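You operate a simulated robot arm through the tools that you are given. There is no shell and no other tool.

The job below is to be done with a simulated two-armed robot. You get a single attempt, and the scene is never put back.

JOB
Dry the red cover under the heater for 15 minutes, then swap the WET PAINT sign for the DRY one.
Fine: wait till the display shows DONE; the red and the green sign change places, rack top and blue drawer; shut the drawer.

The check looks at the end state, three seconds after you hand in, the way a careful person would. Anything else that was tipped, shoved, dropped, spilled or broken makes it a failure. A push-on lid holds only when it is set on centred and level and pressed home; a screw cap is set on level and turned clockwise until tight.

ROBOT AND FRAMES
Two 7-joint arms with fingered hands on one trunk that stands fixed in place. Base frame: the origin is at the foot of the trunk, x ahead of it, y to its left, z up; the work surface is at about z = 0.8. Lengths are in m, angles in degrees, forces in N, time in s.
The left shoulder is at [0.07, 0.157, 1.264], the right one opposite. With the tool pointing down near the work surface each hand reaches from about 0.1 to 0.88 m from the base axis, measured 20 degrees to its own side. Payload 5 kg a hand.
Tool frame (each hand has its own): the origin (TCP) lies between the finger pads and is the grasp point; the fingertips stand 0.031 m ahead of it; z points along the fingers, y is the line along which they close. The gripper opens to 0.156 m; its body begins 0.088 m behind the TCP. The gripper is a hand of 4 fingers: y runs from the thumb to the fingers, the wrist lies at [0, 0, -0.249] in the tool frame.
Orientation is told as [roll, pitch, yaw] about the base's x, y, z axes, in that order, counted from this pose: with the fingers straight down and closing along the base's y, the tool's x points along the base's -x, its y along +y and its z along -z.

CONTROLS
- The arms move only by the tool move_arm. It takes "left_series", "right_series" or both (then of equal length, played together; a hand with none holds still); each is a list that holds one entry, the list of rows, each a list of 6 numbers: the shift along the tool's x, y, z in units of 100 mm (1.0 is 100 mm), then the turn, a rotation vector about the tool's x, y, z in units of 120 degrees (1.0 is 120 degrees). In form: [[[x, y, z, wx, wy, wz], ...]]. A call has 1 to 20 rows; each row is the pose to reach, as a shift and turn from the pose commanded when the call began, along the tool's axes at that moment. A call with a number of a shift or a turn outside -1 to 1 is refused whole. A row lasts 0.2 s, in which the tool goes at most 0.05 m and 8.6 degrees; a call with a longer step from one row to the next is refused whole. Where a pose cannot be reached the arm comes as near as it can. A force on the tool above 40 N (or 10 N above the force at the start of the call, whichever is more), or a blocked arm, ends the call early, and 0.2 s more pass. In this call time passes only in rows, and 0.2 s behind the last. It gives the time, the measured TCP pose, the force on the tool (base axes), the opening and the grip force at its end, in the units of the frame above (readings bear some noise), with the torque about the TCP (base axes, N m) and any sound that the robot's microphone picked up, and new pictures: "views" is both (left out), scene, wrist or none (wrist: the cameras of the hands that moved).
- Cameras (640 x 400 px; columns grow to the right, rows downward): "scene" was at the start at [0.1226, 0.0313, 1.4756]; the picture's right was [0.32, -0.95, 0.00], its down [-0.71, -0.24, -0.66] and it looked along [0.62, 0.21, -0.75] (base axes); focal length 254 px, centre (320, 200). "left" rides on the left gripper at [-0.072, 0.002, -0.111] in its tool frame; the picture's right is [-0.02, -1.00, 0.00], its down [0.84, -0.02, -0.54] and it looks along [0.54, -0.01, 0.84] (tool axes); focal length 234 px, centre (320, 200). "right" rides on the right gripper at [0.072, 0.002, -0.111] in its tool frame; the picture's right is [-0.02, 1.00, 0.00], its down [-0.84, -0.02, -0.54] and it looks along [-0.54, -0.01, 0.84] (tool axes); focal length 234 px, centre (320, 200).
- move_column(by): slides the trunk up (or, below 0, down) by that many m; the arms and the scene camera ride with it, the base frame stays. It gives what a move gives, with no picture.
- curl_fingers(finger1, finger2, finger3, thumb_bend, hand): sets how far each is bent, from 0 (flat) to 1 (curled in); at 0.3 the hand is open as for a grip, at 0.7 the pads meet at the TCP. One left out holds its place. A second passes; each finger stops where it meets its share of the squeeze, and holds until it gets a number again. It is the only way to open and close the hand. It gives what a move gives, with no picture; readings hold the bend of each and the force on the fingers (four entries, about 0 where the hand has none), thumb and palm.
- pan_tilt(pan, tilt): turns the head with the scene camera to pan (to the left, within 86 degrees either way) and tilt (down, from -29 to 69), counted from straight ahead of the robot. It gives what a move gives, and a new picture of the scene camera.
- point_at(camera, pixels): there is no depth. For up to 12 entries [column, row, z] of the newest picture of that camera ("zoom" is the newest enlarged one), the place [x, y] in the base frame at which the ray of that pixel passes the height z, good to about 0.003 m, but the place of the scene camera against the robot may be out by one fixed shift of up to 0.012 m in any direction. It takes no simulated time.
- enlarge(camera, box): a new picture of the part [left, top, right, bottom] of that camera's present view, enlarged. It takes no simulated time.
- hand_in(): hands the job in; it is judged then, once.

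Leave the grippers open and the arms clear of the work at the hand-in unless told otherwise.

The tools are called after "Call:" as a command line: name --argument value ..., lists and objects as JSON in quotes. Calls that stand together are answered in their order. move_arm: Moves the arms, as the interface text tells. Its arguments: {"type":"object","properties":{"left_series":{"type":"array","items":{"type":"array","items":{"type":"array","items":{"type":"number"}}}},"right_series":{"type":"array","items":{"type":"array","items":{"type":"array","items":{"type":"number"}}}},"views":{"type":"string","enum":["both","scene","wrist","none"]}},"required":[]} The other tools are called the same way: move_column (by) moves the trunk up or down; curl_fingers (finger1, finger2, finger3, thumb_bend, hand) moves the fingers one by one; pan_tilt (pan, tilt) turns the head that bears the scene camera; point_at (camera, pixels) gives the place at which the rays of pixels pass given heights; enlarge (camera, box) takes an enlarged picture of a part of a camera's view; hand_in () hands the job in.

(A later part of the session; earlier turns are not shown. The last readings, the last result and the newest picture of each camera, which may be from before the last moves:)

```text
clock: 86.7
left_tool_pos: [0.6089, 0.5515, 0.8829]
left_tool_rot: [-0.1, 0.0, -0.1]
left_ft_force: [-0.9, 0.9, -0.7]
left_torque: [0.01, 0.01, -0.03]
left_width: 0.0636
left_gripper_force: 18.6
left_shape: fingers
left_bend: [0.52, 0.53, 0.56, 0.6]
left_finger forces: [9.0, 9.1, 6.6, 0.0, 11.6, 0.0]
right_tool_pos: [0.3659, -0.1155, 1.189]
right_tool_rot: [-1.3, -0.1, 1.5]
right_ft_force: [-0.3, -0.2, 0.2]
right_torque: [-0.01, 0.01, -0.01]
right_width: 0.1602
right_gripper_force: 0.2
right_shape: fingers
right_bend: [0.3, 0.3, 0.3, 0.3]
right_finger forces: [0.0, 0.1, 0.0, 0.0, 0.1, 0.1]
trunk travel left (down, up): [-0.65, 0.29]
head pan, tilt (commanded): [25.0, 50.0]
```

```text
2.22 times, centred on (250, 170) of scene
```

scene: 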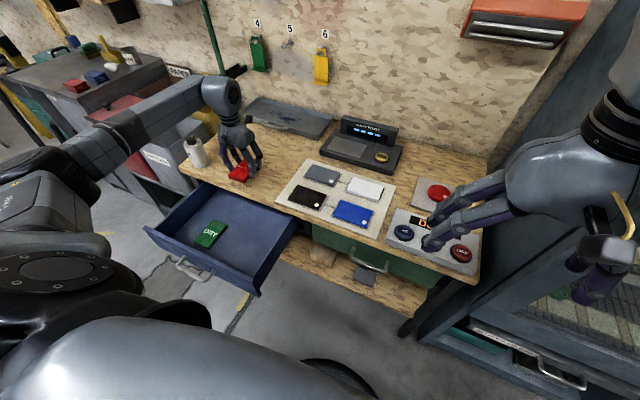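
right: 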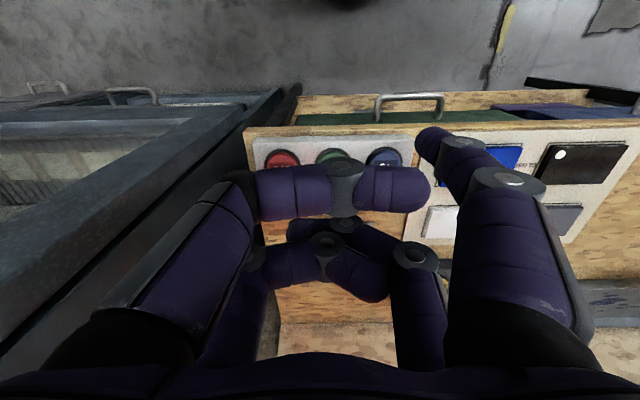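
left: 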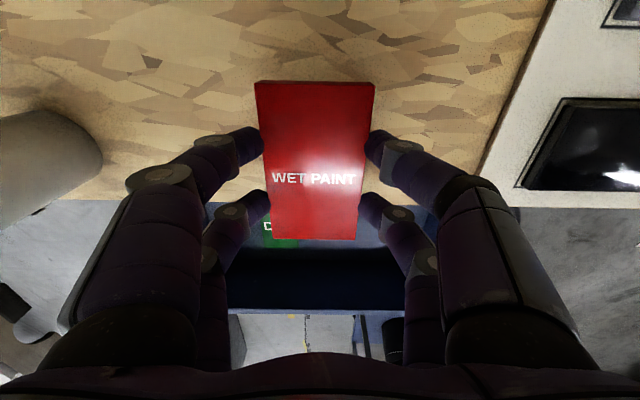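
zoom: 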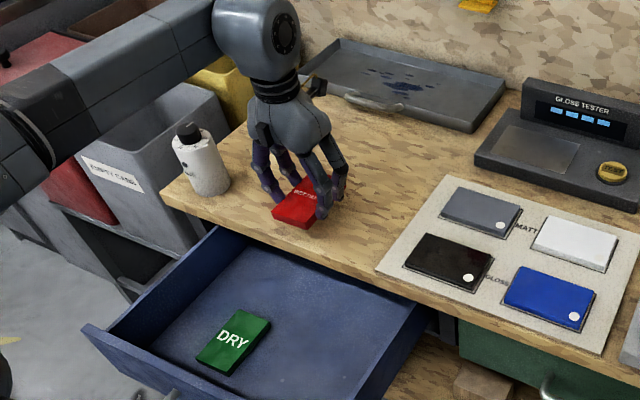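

The red sign is lifted level. I carry it back over the drawer to (0.415, 0.470), right of the green one.

Call:
move_arm --left_series '[[[0.2, -0.05, -0.15, 0, 0, 0], [0.45, -0.15, -0.25, 0, 0, 0], [0.72, -0.28, -0.25, 0, 0, 0], [0.98, -0.4, -0.25, 0, 0, 0]]]' --views "none"

Call:
move_arm --left_series '[[[0.25, -0.1, 0, 0, 0, 0], [0.5, -0.2, 0, 0, 0, 0], [0.75, -0.3, 0, 0, 0, 0], [0.96, -0.42, 0, 0, 0, 0]]]' --views "both"

Call:
enlarge --camera "scene" --box '[130, 110, 350, 300]'

```text
clock: 87.7
left_tool_pos: [0.5101, 0.5097, 0.9086]
left_tool_rot: [-0.1, 0.1, -0.1]
left_ft_force: [-0.5, 0.0, 0.5]
left_torque: [0.0, 0.0, 0.0]
left_width: 0.0636
left_gripper_force: 18.3
left_shape: fingers
left_bend: [0.52, 0.53, 0.56, 0.6]
left_finger forces: [9.1, 9.1, 6.5, 0.0, 11.5, 0.1]
right_tool_pos: [0.3669, -0.1154, 1.1881]
right_tool_rot: [-1.2, -0.2, 1.3]
right_ft_force: [-1.1, -0.2, 1.0]
right_torque: [0.0, -0.03, 0.01]
right_width: 0.1597
right_gripper_force: 0.0
right_shape: fingers
right_bend: [0.3, 0.3, 0.3, 0.3]
right_finger forces: [0.0, 0.0, 0.0, 0.1, 0.1, 0.0]
trunk travel left (down, up): [-0.65, 0.29]
head pan, tilt (commanded): [25.0, 50.0]
```

```text
clock: 88.7
left_tool_pos: [0.4142, 0.4677, 0.9058]
left_tool_rot: [-0.1, 0.1, -0.2]
left_ft_force: [-0.1, -1.1, 0.1]
left_torque: [0.01, -0.03, 0.01]
left_width: 0.0636
left_gripper_force: 17.6
left_shape: fingers
left_bend: [0.52, 0.53, 0.56, 0.6]
left_finger forces: [8.9, 9.0, 6.7, 0.1, 11.5, 0.0]
right_tool_pos: [0.3652, -0.1161, 1.1873]
right_tool_rot: [-1.2, -0.2, 1.4]
right_ft_force: [0.0, -0.6, 0.7]
right_torque: [0.01, -0.01, -0.02]
right_width: 0.1602
right_gripper_force: 0.1
right_shape: fingers
right_bend: [0.3, 0.3, 0.3, 0.3]
right_finger forces: [0.0, 0.0, 0.0, 0.0, 0.0, 0.0]
trunk travel left (down, up): [-0.65, 0.29]
head pan, tilt (commanded): [25.0, 50.0]
```

scene: 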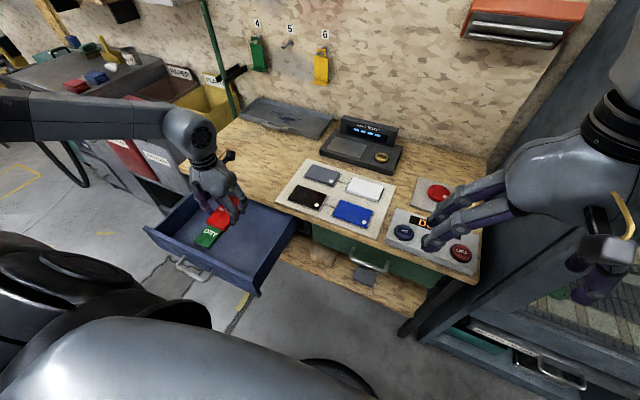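
left: 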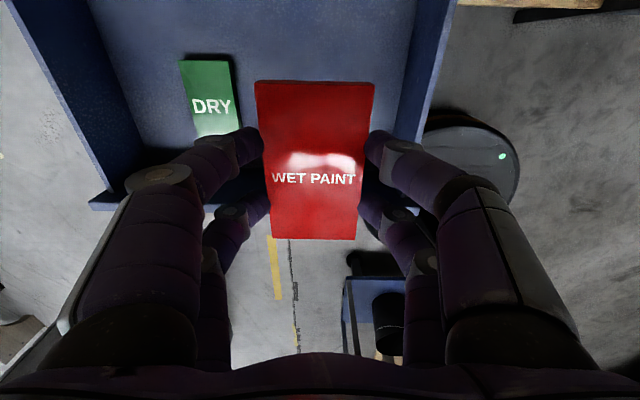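

```text
2.11 times, centred on (240, 205) of scene
```

zoom: 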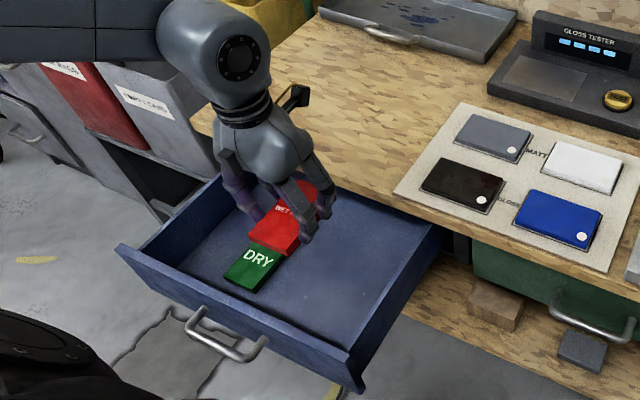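

Over the drawer at (0.414, 0.468). I lower in two stages, shifting 1 cm away from the front wall.

Call:
move_arm --left_series '[[[-0.05, 0, 0.25, 0, 0, 0], [-0.1, 0, 0.5, 0, 0, 0], [-0.1, 0, 0.75, 0, 0, 0], [-0.1, 0, 1.0, 0, 0, 0]]]' --views "both"

Call:
enlarge --camera "scene" --box '[130, 110, 350, 300]'

```text
clock: 89.7
left_tool_pos: [0.4251, 0.4676, 0.8054]
left_tool_rot: [-0.1, 0.1, -0.2]
left_ft_force: [0.3, -0.4, 0.2]
left_torque: [-0.04, -0.01, 0.0]
left_width: 0.0635
left_gripper_force: 17.8
left_shape: fingers
left_bend: [0.52, 0.53, 0.56, 0.6]
left_finger forces: [9.1, 9.0, 6.6, 0.0, 11.5, 0.1]
right_tool_pos: [0.3674, -0.1136, 1.1878]
right_tool_rot: [-1.1, -0.2, 1.5]
right_ft_force: [-0.4, -0.2, -0.6]
right_torque: [-0.02, -0.02, 0.01]
right_width: 0.1599
right_gripper_force: 0.0
right_shape: fingers
right_bend: [0.3, 0.3, 0.3, 0.3]
right_finger forces: [0.0, 0.0, 0.1, 0.1, 0.0, 0.0]
trunk travel left (down, up): [-0.65, 0.29]
head pan, tilt (commanded): [25.0, 50.0]
```

scene: 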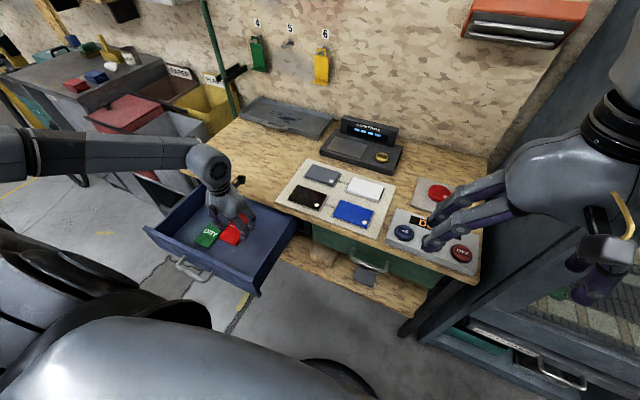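
left: 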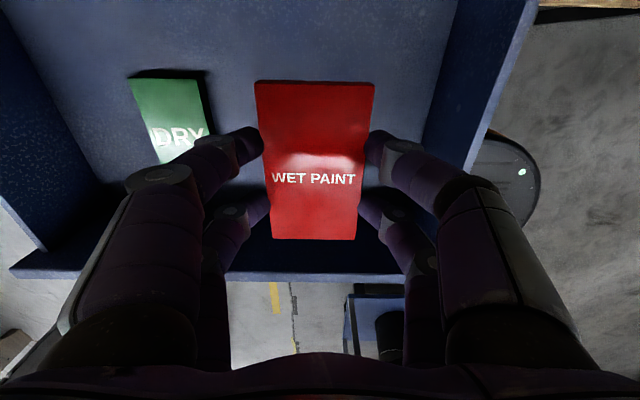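

```text
2.11 times, centred on (240, 205) of scene
```

zoom: 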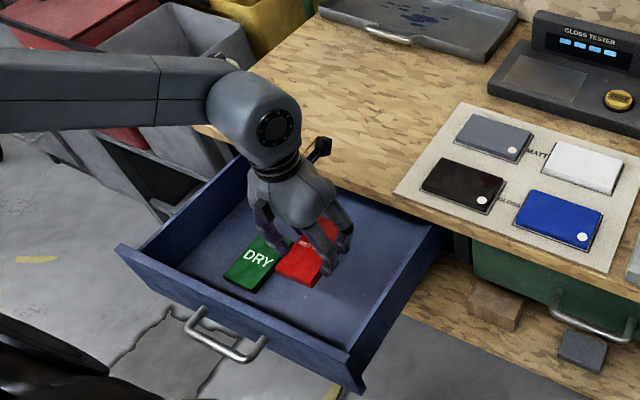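

All clear. Lower by 0.09 m, then in small steps.

Call:
move_arm --left_series '[[[0, 0, 0.25, 0, 0, 0], [0, 0, 0.5, 0, 0, 0], [0, 0, 0.75, 0, 0, 0], [0, 0, 0.92, 0, 0, 0]]]' --views "wrist"

Call:
move_arm --left_series '[[[0, 0, 0.05, 0, 0, 0], [0, 0, 0.09, 0, 0, 0], [0, 0, 0.12, 0, 0, 0]]]' --views "none"

```text
clock: 90.7
left_tool_pos: [0.4258, 0.4677, 0.7162]
left_tool_rot: [-0.1, 0.2, -0.2]
left_ft_force: [0.1, 0.5, -0.2]
left_torque: [-0.03, 0.01, -0.01]
left_width: 0.0637
left_gripper_force: 18.0
left_shape: fingers
left_bend: [0.52, 0.53, 0.56, 0.6]
left_finger forces: [9.0, 9.1, 6.6, 0.0, 11.4, 0.0]
right_tool_pos: [0.3671, -0.1146, 1.1874]
right_tool_rot: [-1.1, -0.1, 1.4]
right_ft_force: [0.2, 0.7, 0.0]
right_torque: [-0.01, 0.01, -0.03]
right_width: 0.1599
right_gripper_force: 0.1
right_shape: fingers
right_bend: [0.3, 0.3, 0.3, 0.3]
right_finger forces: [0.1, 0.0, 0.0, 0.1, 0.0, 0.0]
trunk travel left (down, up): [-0.65, 0.29]
head pan, tilt (commanded): [25.0, 50.0]
```

left: 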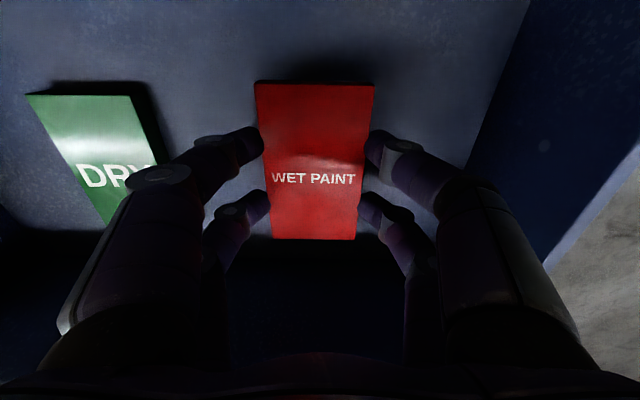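

```text
clock: 91.5
left_tool_pos: [0.4244, 0.469, 0.7027]
left_tool_rot: [-0.1, 0.1, -0.1]
left_ft_force: [0.9, 0.7, 0.2]
left_torque: [0.01, -0.01, 0.0]
left_width: 0.0634
left_gripper_force: 18.5
left_shape: fingers
left_bend: [0.52, 0.53, 0.56, 0.6]
left_finger forces: [9.0, 9.1, 6.6, 0.1, 11.5, 0.0]
right_tool_pos: [0.3681, -0.1162, 1.1877]
right_tool_rot: [-1.2, -0.2, 1.5]
right_ft_force: [0.6, -0.1, -0.8]
right_torque: [0.02, 0.0, 0.05]
right_width: 0.1599
right_gripper_force: 0.1
right_shape: fingers
right_bend: [0.3, 0.3, 0.3, 0.3]
right_finger forces: [0.0, 0.0, 0.0, 0.0, 0.0, 0.0]
trunk travel left (down, up): [-0.65, 0.29]
head pan, tilt (commanded): [25.0, 50.0]
```

No contact at 0.703. Further 2 mm steps until it rests.

Call:
move_arm --left_series '[[[0, 0, 0.02, 0, 0, 0], [0, 0, 0.04, 0, 0, 0]]]' --views "none"

Call:
move_arm --left_series '[[[0, 0, 0.015, 0, 0, 0], [0, 0, 0.025, 0, 0, 0]]]' --views "none"

```text
clock: 92.1
left_tool_pos: [0.4251, 0.468, 0.6993]
left_tool_rot: [-0.2, 0.0, -0.2]
left_ft_force: [0.2, 0.1, -0.5]
left_torque: [0.03, 0.01, -0.02]
left_width: 0.0636
left_gripper_force: 17.9
left_shape: fingers
left_bend: [0.52, 0.53, 0.56, 0.6]
left_finger forces: [9.0, 9.1, 6.6, 0.0, 11.5, 0.0]
right_tool_pos: [0.3666, -0.1155, 1.1882]
right_tool_rot: [-1.2, -0.2, 1.3]
right_ft_force: [-0.2, -0.4, 0.2]
right_torque: [0.04, -0.01, -0.01]
right_width: 0.16
right_gripper_force: 0.1
right_shape: fingers
right_bend: [0.3, 0.3, 0.3, 0.3]
right_finger forces: [0.0, 0.1, 0.1, 0.1, 0.0, 0.1]
trunk travel left (down, up): [-0.65, 0.29]
head pan, tilt (commanded): [25.0, 50.0]
```

```text
clock: 92.7
left_tool_pos: [0.4257, 0.4671, 0.6963]
left_tool_rot: [-0.1, 0.1, -0.2]
left_ft_force: [0.1, 0.1, -1.1]
left_torque: [0.01, 0.01, 0.05]
left_width: 0.0635
left_gripper_force: 18.2
left_shape: fingers
left_bend: [0.52, 0.53, 0.56, 0.6]
left_finger forces: [9.0, 9.0, 6.6, 0.1, 11.5, 0.0]
right_tool_pos: [0.3664, -0.1158, 1.1887]
right_tool_rot: [-1.2, -0.2, 1.4]
right_ft_force: [0.5, 0.0, -0.1]
right_torque: [0.02, 0.0, 0.04]
right_width: 0.1598
right_gripper_force: 0.1
right_shape: fingers
right_bend: [0.3, 0.3, 0.3, 0.3]
right_finger forces: [0.1, 0.0, 0.1, 0.1, 0.0, 0.0]
trunk travel left (down, up): [-0.65, 0.29]
head pan, tilt (commanded): [25.0, 50.0]
```

Just about at floor level (z=0.696). One more 2 mm step to let it rest.

Call:
move_arm --left_series '[[[0, 0, 0.01, 0, 0, 0], [0, 0, 0.02, 0, 0, 0]]]' --views "none"

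```text
clock: 93.3
left_tool_pos: [0.4243, 0.4686, 0.6943]
left_tool_rot: [-0.1, 0.0, -0.2]
left_ft_force: [-0.8, -0.1, 5.3]
left_torque: [0.24, 0.02, 0.05]
left_width: 0.0635
left_gripper_force: 17.9
left_shape: fingers
left_bend: [0.52, 0.53, 0.56, 0.6]
left_finger forces: [9.0, 8.9, 6.8, 0.1, 11.8, 0.0]
right_tool_pos: [0.3666, -0.1159, 1.1877]
right_tool_rot: [-1.2, -0.2, 1.5]
right_ft_force: [0.0, -0.4, 0.3]
right_torque: [0.02, 0.0, -0.04]
right_width: 0.16
right_gripper_force: 0.1
right_shape: fingers
right_bend: [0.3, 0.3, 0.3, 0.3]
right_finger forces: [0.0, 0.0, 0.0, 0.0, 0.0, 0.1]
trunk travel left (down, up): [-0.65, 0.29]
head pan, tilt (commanded): [25.0, 50.0]
```

The red sign rests on the drawer floor (5 N). I open to 0.47 and lift straight up.

Call:
curl_fingers --hand "left" --finger1 0.47 --finger2 0.47 --finger3 0.47 --thumb_bend 0.47

Call:
move_arm --left_series '[[[0, 0, -0.15, 0, 0, 0], [0, 0, -0.4, 0, 0, 0], [0, 0, -0.7, 0, 0, 0], [0, 0, -1.0, 0, 0, 0]]]' --views "both"

Call:
enlarge --camera "scene" --box '[130, 110, 350, 300]'

```text
clock: 94.3
left_tool_pos: [0.4254, 0.4682, 0.6956]
left_tool_rot: [0.0, 0.2, -0.3]
left_ft_force: [-0.3, -0.4, 0.3]
left_torque: [0.01, 0.03, 0.0]
left_width: 0.0924
left_gripper_force: 0.1
left_shape: fingers
left_bend: [0.47, 0.47, 0.47, 0.47]
left_finger forces: [0.0, 0.0, 0.0, 0.0, 0.0, 0.0]
right_tool_pos: [0.3665, -0.1154, 1.1866]
right_tool_rot: [-1.2, -0.1, 1.4]
right_ft_force: [0.4, 0.2, 0.4]
right_torque: [0.0, -0.03, -0.03]
right_width: 0.1598
right_gripper_force: 0.0
right_shape: fingers
right_bend: [0.3, 0.3, 0.3, 0.3]
right_finger forces: [0.1, 0.0, 0.0, 0.0, 0.0, 0.0]
trunk travel left (down, up): [-0.65, 0.29]
head pan, tilt (commanded): [25.0, 50.0]
```

```text
clock: 95.3
left_tool_pos: [0.4243, 0.4687, 0.7951]
left_tool_rot: [-0.1, 0.1, -0.2]
left_ft_force: [0.1, -0.1, 0.2]
left_torque: [0.01, 0.01, 0.01]
left_width: 0.0923
left_gripper_force: 0.2
left_shape: fingers
left_bend: [0.47, 0.47, 0.47, 0.47]
left_finger forces: [0.1, 0.0, 0.0, 0.0, 0.0, 0.0]
right_tool_pos: [0.3668, -0.116, 1.1869]
right_tool_rot: [-1.1, -0.2, 1.3]
right_ft_force: [-0.6, 0.0, -1.1]
right_torque: [-0.01, -0.01, 0.0]
right_width: 0.1599
right_gripper_force: 0.0
right_shape: fingers
right_bend: [0.3, 0.3, 0.3, 0.3]
right_finger forces: [0.1, 0.1, 0.1, 0.0, 0.0, 0.1]
trunk travel left (down, up): [-0.65, 0.29]
head pan, tilt (commanded): [25.0, 50.0]
```

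scene: 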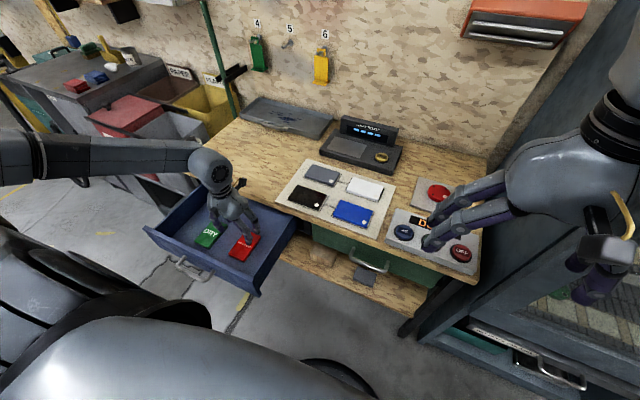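
left: 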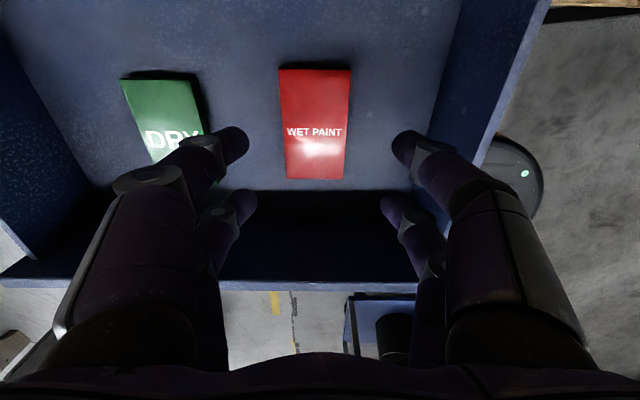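

```text
2.11 times, centred on (240, 205) of scene
```

zoom: 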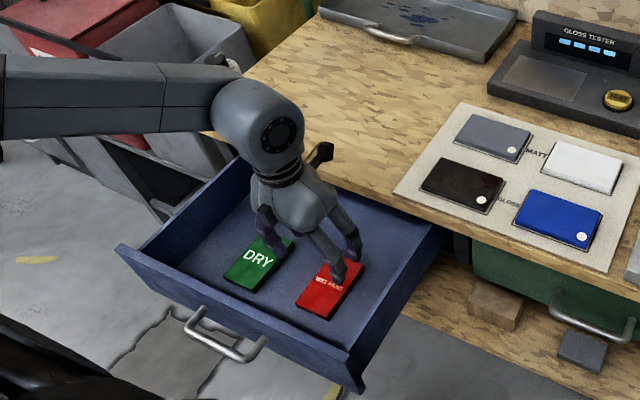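

The red sign lies flat beside the green one. Now over to the green sign.

Call:
move_arm --left_series '[[[0, 0.35, -0.05, 0, 0, 0], [0.03, 0.7, -0.05, 0, 0, 0], [0.05, 1.0, -0.05, 0, 0, 0]]]' --views "none"

Call:
move_arm --left_series '[[[0.02, 0.25, 0.02, 0, 0, 0], [0.04, 0.44, 0.05, 0, 0, 0]]]' --views "both"

Call:
enlarge --camera "left" --box '[160, 20, 480, 220]'

```text
clock: 96.1
left_tool_pos: [0.422, 0.5672, 0.7976]
left_tool_rot: [-0.2, 0.1, -0.3]
left_ft_force: [-0.7, 0.7, 0.0]
left_torque: [0.01, 0.0, 0.02]
left_width: 0.0925
left_gripper_force: 0.1
left_shape: fingers
left_bend: [0.47, 0.47, 0.47, 0.47]
left_finger forces: [0.1, 0.1, 0.0, 0.1, 0.0, 0.1]
right_tool_pos: [0.3674, -0.115, 1.1883]
right_tool_rot: [-1.2, -0.1, 1.4]
right_ft_force: [-0.9, 1.2, -0.4]
right_torque: [-0.06, 0.01, 0.0]
right_width: 0.1599
right_gripper_force: 0.1
right_shape: fingers
right_bend: [0.3, 0.3, 0.3, 0.3]
right_finger forces: [0.0, 0.0, 0.1, 0.0, 0.0, 0.0]
trunk travel left (down, up): [-0.65, 0.29]
head pan, tilt (commanded): [25.0, 50.0]
```

```text
clock: 96.7
left_tool_pos: [0.4179, 0.6133, 0.7933]
left_tool_rot: [-0.2, 0.0, -0.2]
left_ft_force: [0.1, -0.3, -0.2]
left_torque: [0.01, 0.0, -0.02]
left_width: 0.0927
left_gripper_force: 0.1
left_shape: fingers
left_bend: [0.47, 0.47, 0.47, 0.47]
left_finger forces: [0.0, 0.0, 0.0, 0.0, 0.1, 0.0]
right_tool_pos: [0.3668, -0.1155, 1.1874]
right_tool_rot: [-1.1, -0.1, 1.5]
right_ft_force: [0.3, 0.1, -0.3]
right_torque: [-0.03, 0.0, 0.01]
right_width: 0.1598
right_gripper_force: 0.0
right_shape: fingers
right_bend: [0.3, 0.3, 0.3, 0.3]
right_finger forces: [0.0, 0.1, 0.0, 0.0, 0.0, 0.0]
trunk travel left (down, up): [-0.65, 0.29]
head pan, tilt (commanded): [25.0, 50.0]
```

scene: 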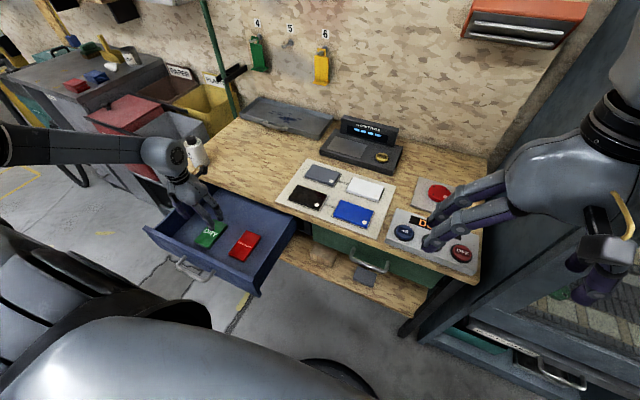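
left: 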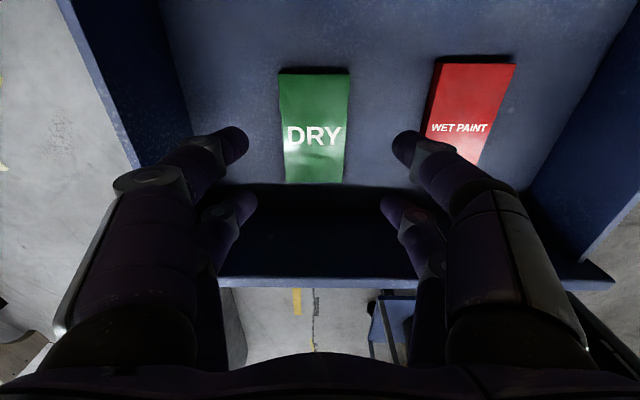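

```text
2.00 times, centred on (320, 120) of left
```

zoom: 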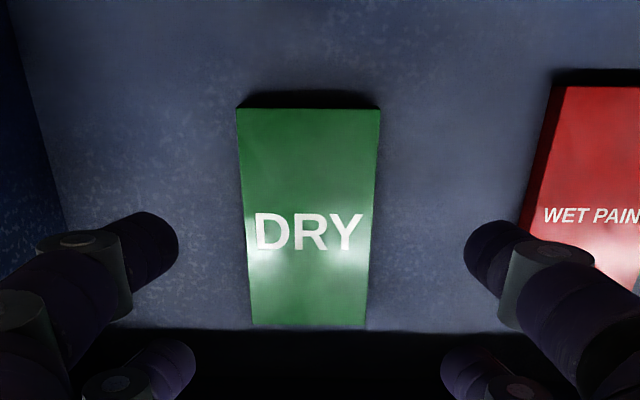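

Green sign corners in this zoom: (237,108), (380,109), (366,325), (252,325). I compute its centre.

Call:
point_at --camera "zoom" --pixels '[[237, 108, 0.67], [380, 109, 0.67], [366, 325, 0.67], [252, 325, 0.67]]'

```text
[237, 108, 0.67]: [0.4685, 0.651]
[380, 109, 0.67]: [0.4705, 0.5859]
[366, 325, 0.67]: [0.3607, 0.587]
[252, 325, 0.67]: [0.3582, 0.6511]
```

Green sign centre (0.4145, 0.6185); the hand at y=0.6133 suits (the thumb side closes a bit farther). I lower 0.085 m, then small steps to z≈0.6965.

Call:
move_arm --left_series '[[[0.01, 0, 0.25, 0, 0, 0], [0.02, 0.01, 0.5, 0, 0, 0], [0.03, 0.02, 0.75, 0, 0, 0], [0.03, 0.02, 0.87, 0, 0, 0]]]' --views "wrist"

Call:
move_arm --left_series '[[[0, 0, 0.04, 0, 0, 0], [0, 0, 0.08, 0, 0, 0]]]' --views "wrist"

```text
clock: 97.7
left_tool_pos: [0.4144, 0.6132, 0.7066]
left_tool_rot: [-0.1, 0.1, -0.2]
left_ft_force: [-0.2, -0.1, 0.6]
left_torque: [0.02, 0.0, 0.0]
left_width: 0.0926
left_gripper_force: 0.0
left_shape: fingers
left_bend: [0.47, 0.47, 0.47, 0.47]
left_finger forces: [0.0, 0.0, 0.1, 0.0, 0.1, 0.0]
right_tool_pos: [0.368, -0.1145, 1.1863]
right_tool_rot: [-1.2, -0.1, 1.4]
right_ft_force: [0.2, -0.5, 0.3]
right_torque: [0.01, 0.01, 0.02]
right_width: 0.16
right_gripper_force: 0.0
right_shape: fingers
right_bend: [0.3, 0.3, 0.3, 0.3]
right_finger forces: [0.0, 0.0, 0.0, 0.0, 0.0, 0.0]
trunk travel left (down, up): [-0.65, 0.29]
head pan, tilt (commanded): [25.0, 50.0]
```

left: 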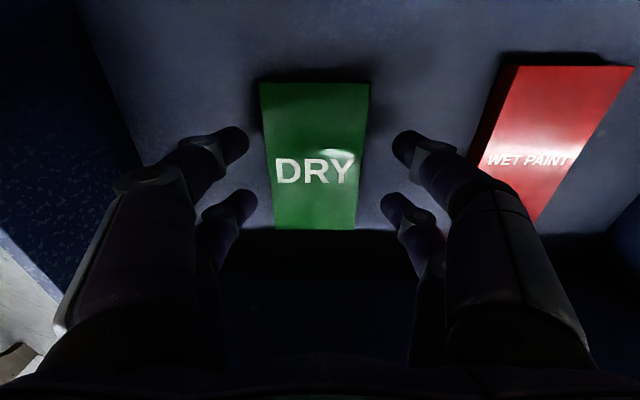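

```text
clock: 98.3
left_tool_pos: [0.4145, 0.6135, 0.6984]
left_tool_rot: [-0.1, 0.1, -0.2]
left_ft_force: [-1.4, -0.2, 0.1]
left_torque: [0.02, 0.01, -0.02]
left_width: 0.0926
left_gripper_force: 0.2
left_shape: fingers
left_bend: [0.47, 0.47, 0.47, 0.47]
left_finger forces: [0.0, 0.0, 0.0, 0.0, 0.0, 0.1]
right_tool_pos: [0.3674, -0.1145, 1.1875]
right_tool_rot: [-1.1, -0.2, 1.5]
right_ft_force: [0.0, 0.3, -1.0]
right_torque: [-0.02, -0.03, 0.0]
right_width: 0.16
right_gripper_force: 0.0
right_shape: fingers
right_bend: [0.3, 0.3, 0.3, 0.3]
right_finger forces: [0.0, 0.1, 0.1, 0.0, 0.1, 0.0]
trunk travel left (down, up): [-0.65, 0.29]
head pan, tilt (commanded): [25.0, 50.0]
```

left: 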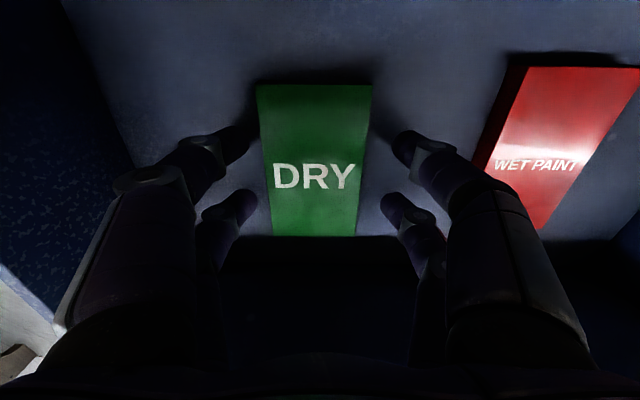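

Good, z=0.698, sign between the fingers. I lower 2 mm more and close.

Call:
move_arm --left_series '[[[0, 0, 0.02, 0, 0, 0]]]' --views "none"

Call:
curl_fingers --hand "left" --finger1 0.65 --finger2 0.65 --finger3 0.65 --thumb_bend 0.65

Call:
move_arm --left_series '[[[0, 0, -0.08, 0, 0, 0], [0, 0, -0.2, 0, 0, 0], [0, 0, -0.4, 0, 0, 0]]]' --views "both"

Call:
enlarge --camera "scene" --box '[130, 110, 350, 300]'

```text
clock: 98.7
left_tool_pos: [0.4148, 0.6147, 0.6974]
left_tool_rot: [-0.1, 0.1, -0.2]
left_ft_force: [0.2, -0.1, -0.4]
left_torque: [0.01, -0.01, -0.02]
left_width: 0.0929
left_gripper_force: 0.0
left_shape: fingers
left_bend: [0.47, 0.47, 0.47, 0.47]
left_finger forces: [0.1, 0.0, 0.0, 0.1, 0.0, 0.1]
right_tool_pos: [0.3661, -0.1151, 1.1875]
right_tool_rot: [-1.3, -0.1, 1.5]
right_ft_force: [0.1, 0.1, 0.0]
right_torque: [0.02, 0.0, 0.0]
right_width: 0.1601
right_gripper_force: 0.0
right_shape: fingers
right_bend: [0.3, 0.3, 0.3, 0.3]
right_finger forces: [0.1, 0.0, 0.0, 0.1, 0.0, 0.1]
trunk travel left (down, up): [-0.65, 0.29]
head pan, tilt (commanded): [25.0, 50.0]
```

```text
clock: 99.7
left_tool_pos: [0.4145, 0.6143, 0.6964]
left_tool_rot: [0.0, 0.2, -0.1]
left_ft_force: [-0.8, 0.0, 0.5]
left_torque: [0.04, 0.01, 0.01]
left_width: 0.0638
left_gripper_force: 18.3
left_shape: fingers
left_bend: [0.52, 0.53, 0.56, 0.6]
left_finger forces: [9.1, 9.0, 6.6, 0.0, 11.3, 0.0]
right_tool_pos: [0.3678, -0.1163, 1.188]
right_tool_rot: [-1.2, -0.1, 1.4]
right_ft_force: [0.0, 0.2, -0.5]
right_torque: [0.0, 0.03, -0.02]
right_width: 0.16
right_gripper_force: 0.1
right_shape: fingers
right_bend: [0.3, 0.3, 0.3, 0.3]
right_finger forces: [0.0, 0.1, 0.0, 0.0, 0.1, 0.1]
trunk travel left (down, up): [-0.65, 0.29]
head pan, tilt (commanded): [25.0, 50.0]
```

```text
clock: 100.5
left_tool_pos: [0.413, 0.6138, 0.7377]
left_tool_rot: [-0.1, 0.0, -0.1]
left_ft_force: [0.6, 0.0, -0.7]
left_torque: [-0.01, -0.03, 0.01]
left_width: 0.0638
left_gripper_force: 17.8
left_shape: fingers
left_bend: [0.52, 0.52, 0.56, 0.6]
left_finger forces: [9.0, 8.9, 6.7, 0.1, 11.3, 0.0]
right_tool_pos: [0.367, -0.1154, 1.1879]
right_tool_rot: [-1.2, -0.2, 1.3]
right_ft_force: [0.6, 0.0, -0.5]
right_torque: [0.0, -0.01, -0.02]
right_width: 0.1599
right_gripper_force: 0.2
right_shape: fingers
right_bend: [0.3, 0.3, 0.3, 0.3]
right_finger forces: [0.0, 0.1, 0.0, 0.0, 0.0, 0.0]
trunk travel left (down, up): [-0.65, 0.29]
head pan, tilt (commanded): [25.0, 50.0]
```

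scene: 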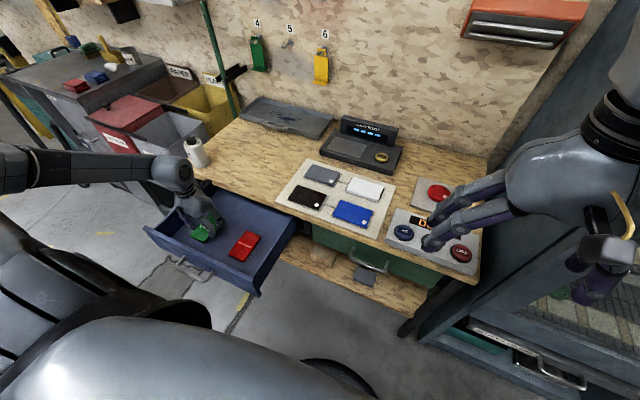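
left: 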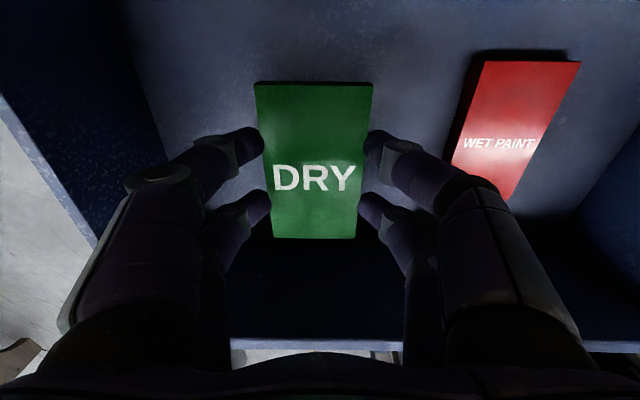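

```text
2.11 times, centred on (240, 205) of scene
```

zoom: 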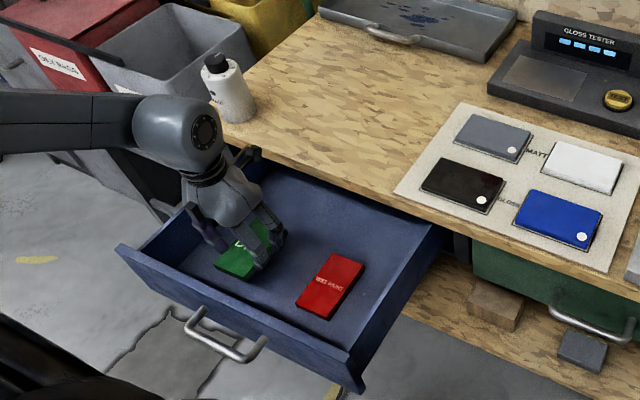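

The green sign is up. I raise it clear of the bench height, then carry it forward to the red sign's old spot.

Call:
move_arm --left_series '[[[0, 0, -0.3, 0, 0, 0], [0, 0, -0.6, 0, 0, 0], [0, 0, -1.0, 0, 0, 0]]]' --views "none"

Call:
move_arm --left_series '[[[0, 0, -0.35, 0, 0, 0], [0, -0.1, -0.75, 0, 0, 0], [-0.3, -0.25, -0.8, 0, 0, 0], [-0.65, -0.4, -0.8, 0, 0, 0], [-1.0, -0.55, -0.8, 0, 0, 0]]]' --views "both"

```text
clock: 101.3
left_tool_pos: [0.4126, 0.613, 0.8379]
left_tool_rot: [-0.1, 0.2, -0.3]
left_ft_force: [-0.4, 0.0, 0.6]
left_torque: [0.01, 0.0, 0.01]
left_width: 0.0639
left_gripper_force: 17.6
left_shape: fingers
left_bend: [0.52, 0.52, 0.56, 0.6]
left_finger forces: [9.2, 8.9, 6.7, 0.0, 11.3, 0.0]
right_tool_pos: [0.3666, -0.1165, 1.187]
right_tool_rot: [-1.2, -0.2, 1.5]
right_ft_force: [0.0, -0.8, 0.0]
right_torque: [0.03, 0.02, -0.02]
right_width: 0.1602
right_gripper_force: 0.1
right_shape: fingers
right_bend: [0.3, 0.3, 0.3, 0.3]
right_finger forces: [0.0, 0.0, 0.0, 0.0, 0.0, 0.0]
trunk travel left (down, up): [-0.65, 0.29]
head pan, tilt (commanded): [25.0, 50.0]
```

```text
clock: 102.5
left_tool_pos: [0.5148, 0.5598, 0.9175]
left_tool_rot: [-0.2, 0.1, -0.1]
left_ft_force: [0.1, 0.1, 0.2]
left_torque: [-0.06, 0.0, 0.0]
left_width: 0.0635
left_gripper_force: 17.6
left_shape: fingers
left_bend: [0.52, 0.52, 0.56, 0.6]
left_finger forces: [9.0, 8.9, 6.7, 0.1, 11.1, 0.0]
right_tool_pos: [0.369, -0.1148, 1.1868]
right_tool_rot: [-1.1, -0.1, 1.3]
right_ft_force: [0.6, -0.2, 0.6]
right_torque: [0.02, 0.01, -0.01]
right_width: 0.16
right_gripper_force: 0.1
right_shape: fingers
right_bend: [0.3, 0.3, 0.3, 0.3]
right_finger forces: [0.0, 0.0, 0.0, 0.0, 0.0, 0.0]
trunk travel left (down, up): [-0.65, 0.29]
head pan, tilt (commanded): [25.0, 50.0]
```

scene: 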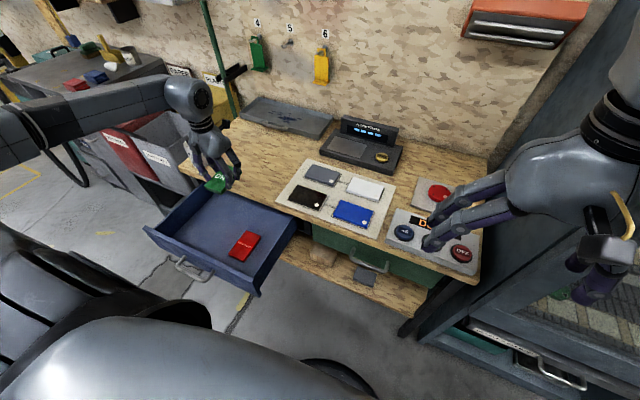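
left: 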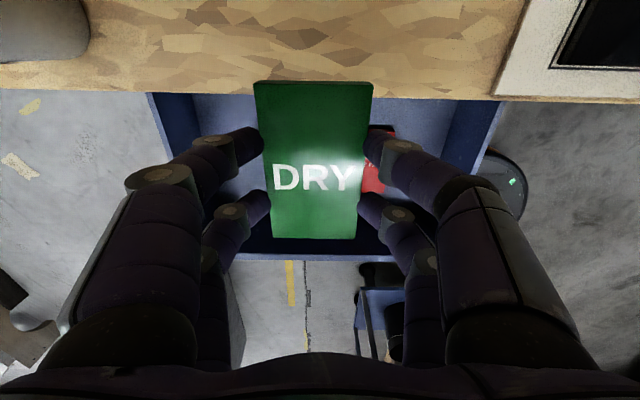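

Carrying well, above bench height. I go on forward 0.1 m and slightly right to (0.615, 0.545).

Call:
move_arm --left_series '[[[-0.3, -0.05, 0, 0, 0, 0], [-0.6, -0.1, 0.1, 0, 0, 0], [-0.85, -0.15, 0.2, 0, 0, 0], [-1.0, -0.15, 0.3, 0, 0, 0]]]' --views "both"

Call:
enlarge --camera "scene" --box '[140, 80, 340, 260]'

```text
clock: 103.5
left_tool_pos: [0.6153, 0.5419, 0.8869]
left_tool_rot: [-0.1, 0.1, -0.2]
left_ft_force: [0.4, -0.3, -0.4]
left_torque: [-0.03, 0.0, 0.01]
left_width: 0.0637
left_gripper_force: 17.8
left_shape: fingers
left_bend: [0.52, 0.52, 0.56, 0.6]
left_finger forces: [9.0, 8.8, 6.6, 0.1, 11.3, 0.0]
right_tool_pos: [0.3681, -0.1152, 1.1865]
right_tool_rot: [-1.2, -0.2, 1.4]
right_ft_force: [0.9, 0.9, -0.1]
right_torque: [-0.02, 0.03, 0.0]
right_width: 0.1598
right_gripper_force: 0.1
right_shape: fingers
right_bend: [0.3, 0.3, 0.3, 0.3]
right_finger forces: [0.1, 0.0, 0.0, 0.0, 0.0, 0.1]
trunk travel left (down, up): [-0.65, 0.29]
head pan, tilt (commanded): [25.0, 50.0]
```

scene: 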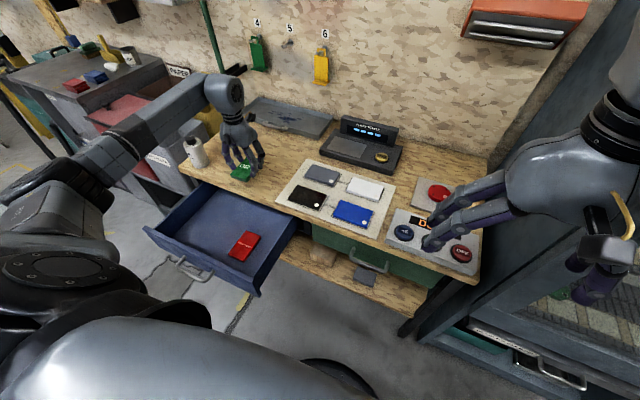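
left: 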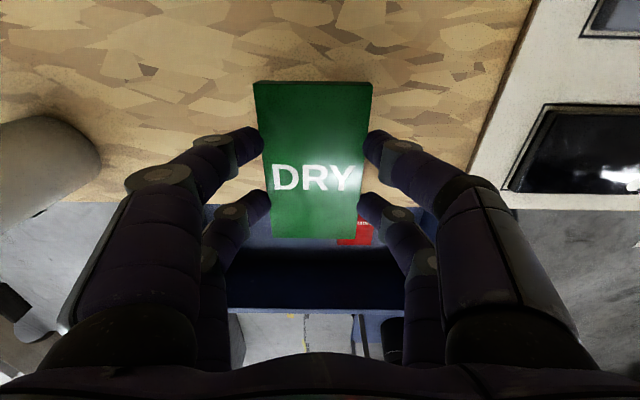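

```text
2.22 times, centred on (240, 170) of scene
```

zoom: 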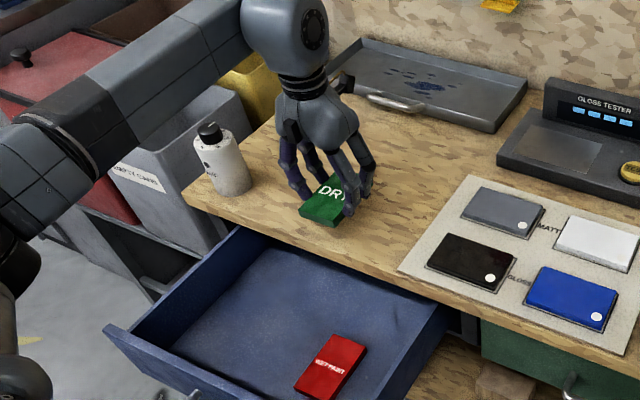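

Above the old spot of the red sign. I lower to z≈0.847, then in 2 mm steps until it rests.

Call:
move_arm --left_series '[[[0, 0.02, 0.2, 0, 0, 0], [0, 0.02, 0.35, 0, 0, 0], [0, 0.02, 0.4, 0, 0, 0]]]' --views "none"

Call:
move_arm --left_series '[[[0, 0, 0.015, 0, 0, 0], [0, 0, 0.03, 0, 0, 0]]]' --views "none"

```text
clock: 104.3
left_tool_pos: [0.6143, 0.5445, 0.8478]
left_tool_rot: [-0.1, 0.1, -0.2]
left_ft_force: [-0.4, 0.7, 0.2]
left_torque: [0.01, -0.01, 0.0]
left_width: 0.0635
left_gripper_force: 17.7
left_shape: fingers
left_bend: [0.52, 0.52, 0.56, 0.6]
left_finger forces: [9.0, 8.8, 6.8, 0.0, 11.2, 0.0]
right_tool_pos: [0.3664, -0.1157, 1.1881]
right_tool_rot: [-1.2, -0.1, 1.4]
right_ft_force: [0.1, -0.5, -0.3]
right_torque: [0.01, 0.01, 0.01]
right_width: 0.1601
right_gripper_force: 0.2
right_shape: fingers
right_bend: [0.3, 0.3, 0.3, 0.3]
right_finger forces: [0.0, 0.1, 0.0, 0.0, 0.0, 0.1]
trunk travel left (down, up): [-0.65, 0.29]
head pan, tilt (commanded): [25.0, 50.0]
```

```text
clock: 104.9
left_tool_pos: [0.6144, 0.5465, 0.8429]
left_tool_rot: [-0.1, 0.1, -0.2]
left_ft_force: [-0.1, 0.3, -0.5]
left_torque: [-0.02, 0.01, 0.05]
left_width: 0.0637
left_gripper_force: 17.8
left_shape: fingers
left_bend: [0.52, 0.52, 0.56, 0.6]
left_finger forces: [9.1, 8.8, 6.7, 0.0, 11.2, 0.1]
right_tool_pos: [0.3666, -0.1157, 1.1884]
right_tool_rot: [-1.3, -0.3, 1.5]
right_ft_force: [-0.5, 0.3, 0.0]
right_torque: [0.02, 0.02, -0.01]
right_width: 0.1602
right_gripper_force: 0.1
right_shape: fingers
right_bend: [0.3, 0.3, 0.3, 0.3]
right_finger forces: [0.0, 0.1, 0.1, 0.0, 0.1, 0.0]
trunk travel left (down, up): [-0.65, 0.29]
head pan, tilt (commanded): [25.0, 50.0]
```

No touch yet at 0.843. Two more mm.

Call:
move_arm --left_series '[[[0, 0, 0.01, 0, 0, 0], [0, 0, 0.022, 0, 0, 0]]]' --views "none"

```text
clock: 105.5
left_tool_pos: [0.6138, 0.5459, 0.8434]
left_tool_rot: [-0.1, -0.1, -0.1]
left_ft_force: [-1.0, -1.0, 2.8]
left_torque: [0.16, -0.03, 0.01]
left_width: 0.064
left_gripper_force: 17.6
left_shape: fingers
left_bend: [0.52, 0.52, 0.56, 0.6]
left_finger forces: [8.9, 8.7, 6.8, 0.0, 11.4, 0.1]
right_tool_pos: [0.368, -0.1157, 1.188]
right_tool_rot: [-1.2, -0.1, 1.4]
right_ft_force: [0.7, 0.4, 0.1]
right_torque: [0.02, 0.0, 0.02]
right_width: 0.1599
right_gripper_force: 0.0
right_shape: fingers
right_bend: [0.3, 0.3, 0.3, 0.3]
right_finger forces: [0.0, 0.1, 0.1, 0.0, 0.0, 0.1]
trunk travel left (down, up): [-0.65, 0.29]
head pan, tilt (commanded): [25.0, 50.0]
```

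The green sign touches the bench (2.8 N). I open to 0.45 and lift straight up.

Call:
curl_fingers --hand "left" --finger1 0.45 --finger2 0.45 --finger3 0.45 --thumb_bend 0.45

Call:
move_arm --left_series '[[[0, 0, -0.15, 0, 0, 0], [0, 0, -0.4, 0, 0, 0], [0, 0, -0.7, 0, 0, 0], [0, 0, -1.0, 0, 0, 0]]]' --views "both"

Call:
enlarge --camera "scene" --box '[140, 80, 340, 260]'

```text
clock: 106.5
left_tool_pos: [0.6151, 0.5465, 0.8416]
left_tool_rot: [-0.1, 0.2, -0.2]
left_ft_force: [0.4, 0.4, -0.5]
left_torque: [-0.01, 0.0, -0.02]
left_width: 0.1003
left_gripper_force: 0.1
left_shape: fingers
left_bend: [0.45, 0.45, 0.45, 0.45]
left_finger forces: [0.0, 0.1, 0.1, 0.1, 0.0, 0.0]
right_tool_pos: [0.3669, -0.1165, 1.1878]
right_tool_rot: [-1.2, -0.1, 1.4]
right_ft_force: [0.0, 0.2, 0.0]
right_torque: [0.0, -0.02, 0.0]
right_width: 0.16
right_gripper_force: 0.0
right_shape: fingers
right_bend: [0.3, 0.3, 0.3, 0.3]
right_finger forces: [0.1, 0.0, 0.0, 0.0, 0.0, 0.1]
trunk travel left (down, up): [-0.65, 0.29]
head pan, tilt (commanded): [25.0, 50.0]
```

```text
clock: 107.5
left_tool_pos: [0.6134, 0.5455, 0.9426]
left_tool_rot: [-0.1, 0.0, -0.2]
left_ft_force: [-0.4, -0.4, -0.3]
left_torque: [0.0, -0.01, 0.0]
left_width: 0.1004
left_gripper_force: 0.1
left_shape: fingers
left_bend: [0.45, 0.45, 0.45, 0.45]
left_finger forces: [0.0, 0.0, 0.0, 0.0, 0.0, 0.0]
right_tool_pos: [0.3664, -0.1156, 1.1879]
right_tool_rot: [-1.2, -0.2, 1.4]
right_ft_force: [0.5, 0.0, 0.3]
right_torque: [0.03, -0.03, -0.01]
right_width: 0.1599
right_gripper_force: 0.0
right_shape: fingers
right_bend: [0.3, 0.3, 0.3, 0.3]
right_finger forces: [0.0, 0.0, 0.1, 0.0, 0.0, 0.0]
trunk travel left (down, up): [-0.65, 0.29]
head pan, tilt (commanded): [25.0, 50.0]
```

scene: 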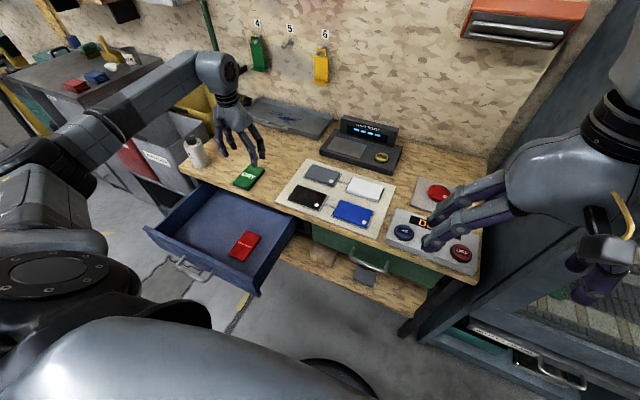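
left: 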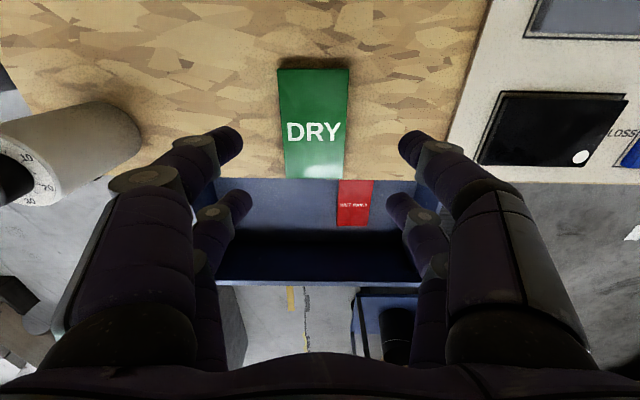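

```text
2.22 times, centred on (240, 170) of scene
```

zoom: 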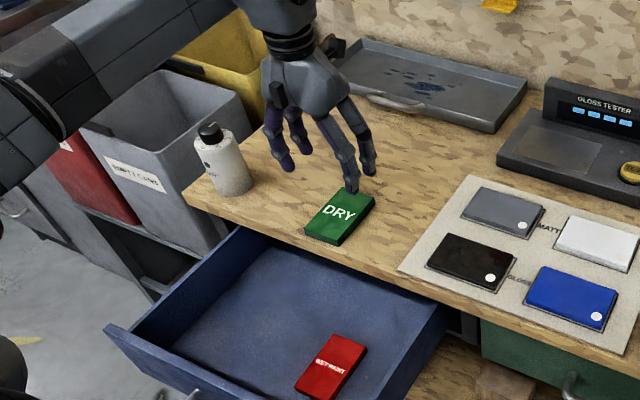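

The DRY sign lies flat on the old spot, the red one in the drawer. Now to shut the drawer: I will push its front with closed fingers. I check the green sign's edge against the bench edge, close the fingers and move back over the drawer.

Call:
point_at --camera "left" --pixels '[[285, 177, 0.815], [343, 179, 0.815], [278, 70, 0.815], [349, 71, 0.815], [460, 184, 0.8], [285, 177, 0.8]]'

Call:
curl_fingers --hand "left" --finger1 0.68 --finger2 0.68 --finger3 0.68 --thumb_bend 0.68

Call:
move_arm --left_series '[[[0.3, 0, -0.1, 0, 0, 0], [0.65, 0, -0.1, 0, 0, 0], [1.0, 0, -0.1, 0, 0, 0]]]' --views "none"

Call:
move_arm --left_series '[[[0.35, 0, 0, 0, 0, 0], [0.7, 0, 0, 0, 0, 0], [1.0, 0, 0, 0, 0, 0]]]' --views "both"

```text
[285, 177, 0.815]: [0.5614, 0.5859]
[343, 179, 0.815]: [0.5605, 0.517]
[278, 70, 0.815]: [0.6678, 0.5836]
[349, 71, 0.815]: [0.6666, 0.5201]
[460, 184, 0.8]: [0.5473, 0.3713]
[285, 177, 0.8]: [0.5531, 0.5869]
```

```text
clock: 108.5
left_tool_pos: [0.6143, 0.5447, 0.9403]
left_tool_rot: [-0.1, 0.1, -0.2]
left_ft_force: [-0.6, 0.1, 0.1]
left_torque: [-0.02, -0.05, 0.01]
left_width: 0.0121
left_gripper_force: 0.0
left_shape: fingers
left_bend: [0.68, 0.68, 0.68, 0.68]
left_finger forces: [0.0, 0.1, 0.1, 0.0, 0.0, 0.1]
right_tool_pos: [0.3669, -0.1151, 1.1871]
right_tool_rot: [-1.2, -0.2, 1.4]
right_ft_force: [-1.0, 0.4, 0.7]
right_torque: [0.03, -0.01, 0.0]
right_width: 0.1599
right_gripper_force: 0.0
right_shape: fingers
right_bend: [0.3, 0.3, 0.3, 0.3]
right_finger forces: [0.1, 0.0, 0.0, 0.0, 0.1, 0.1]
trunk travel left (down, up): [-0.65, 0.29]
head pan, tilt (commanded): [25.0, 50.0]
```

```text
clock: 109.3
left_tool_pos: [0.5138, 0.5445, 0.9528]
left_tool_rot: [-0.1, 0.0, -0.2]
left_ft_force: [-0.5, -0.4, 0.7]
left_torque: [0.02, -0.05, 0.02]
left_width: 0.0118
left_gripper_force: 0.0
left_shape: fingers
left_bend: [0.68, 0.68, 0.68, 0.68]
left_finger forces: [0.0, 0.0, 0.0, 0.1, 0.0, 0.0]
right_tool_pos: [0.3671, -0.1165, 1.1884]
right_tool_rot: [-1.1, -0.2, 1.4]
right_ft_force: [-0.2, 0.5, -0.7]
right_torque: [0.02, -0.09, 0.0]
right_width: 0.1599
right_gripper_force: 0.0
right_shape: fingers
right_bend: [0.3, 0.3, 0.3, 0.3]
right_finger forces: [0.0, 0.0, 0.0, 0.0, 0.0, 0.1]
trunk travel left (down, up): [-0.65, 0.29]
head pan, tilt (commanded): [25.0, 50.0]
```

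```text
clock: 110.1
left_tool_pos: [0.4141, 0.5467, 0.9523]
left_tool_rot: [-0.1, 0.0, -0.2]
left_ft_force: [0.4, 0.1, 0.0]
left_torque: [-0.02, 0.02, -0.04]
left_width: 0.0118
left_gripper_force: 0.1
left_shape: fingers
left_bend: [0.68, 0.68, 0.68, 0.68]
left_finger forces: [0.1, 0.0, 0.1, 0.0, 0.0, 0.0]
right_tool_pos: [0.3667, -0.1151, 1.1877]
right_tool_rot: [-1.2, -0.2, 1.3]
right_ft_force: [0.4, -0.3, 0.1]
right_torque: [0.01, -0.03, -0.02]
right_width: 0.1599
right_gripper_force: 0.0
right_shape: fingers
right_bend: [0.3, 0.3, 0.3, 0.3]
right_finger forces: [0.0, 0.0, 0.1, 0.1, 0.1, 0.0]
trunk travel left (down, up): [-0.65, 0.29]
head pan, tilt (commanded): [25.0, 50.0]
```

scene: 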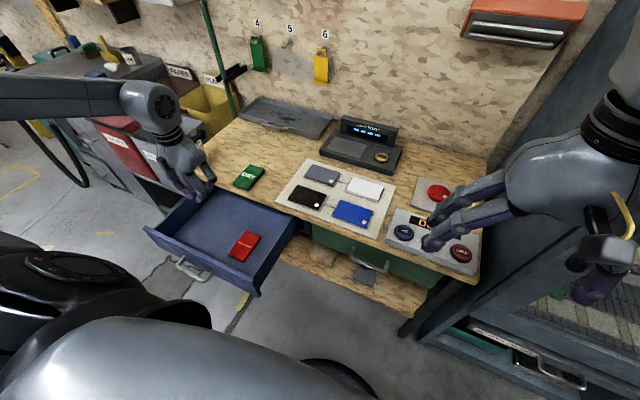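
left: 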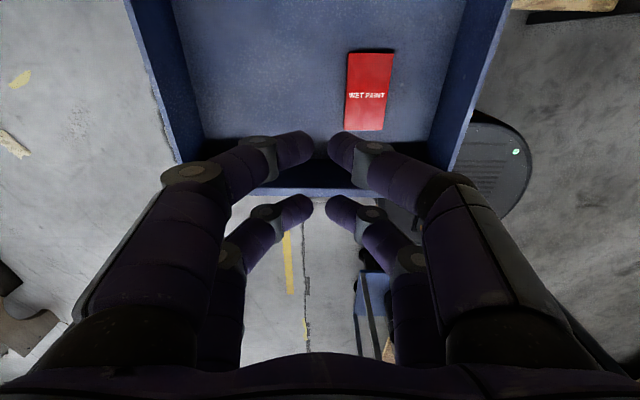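

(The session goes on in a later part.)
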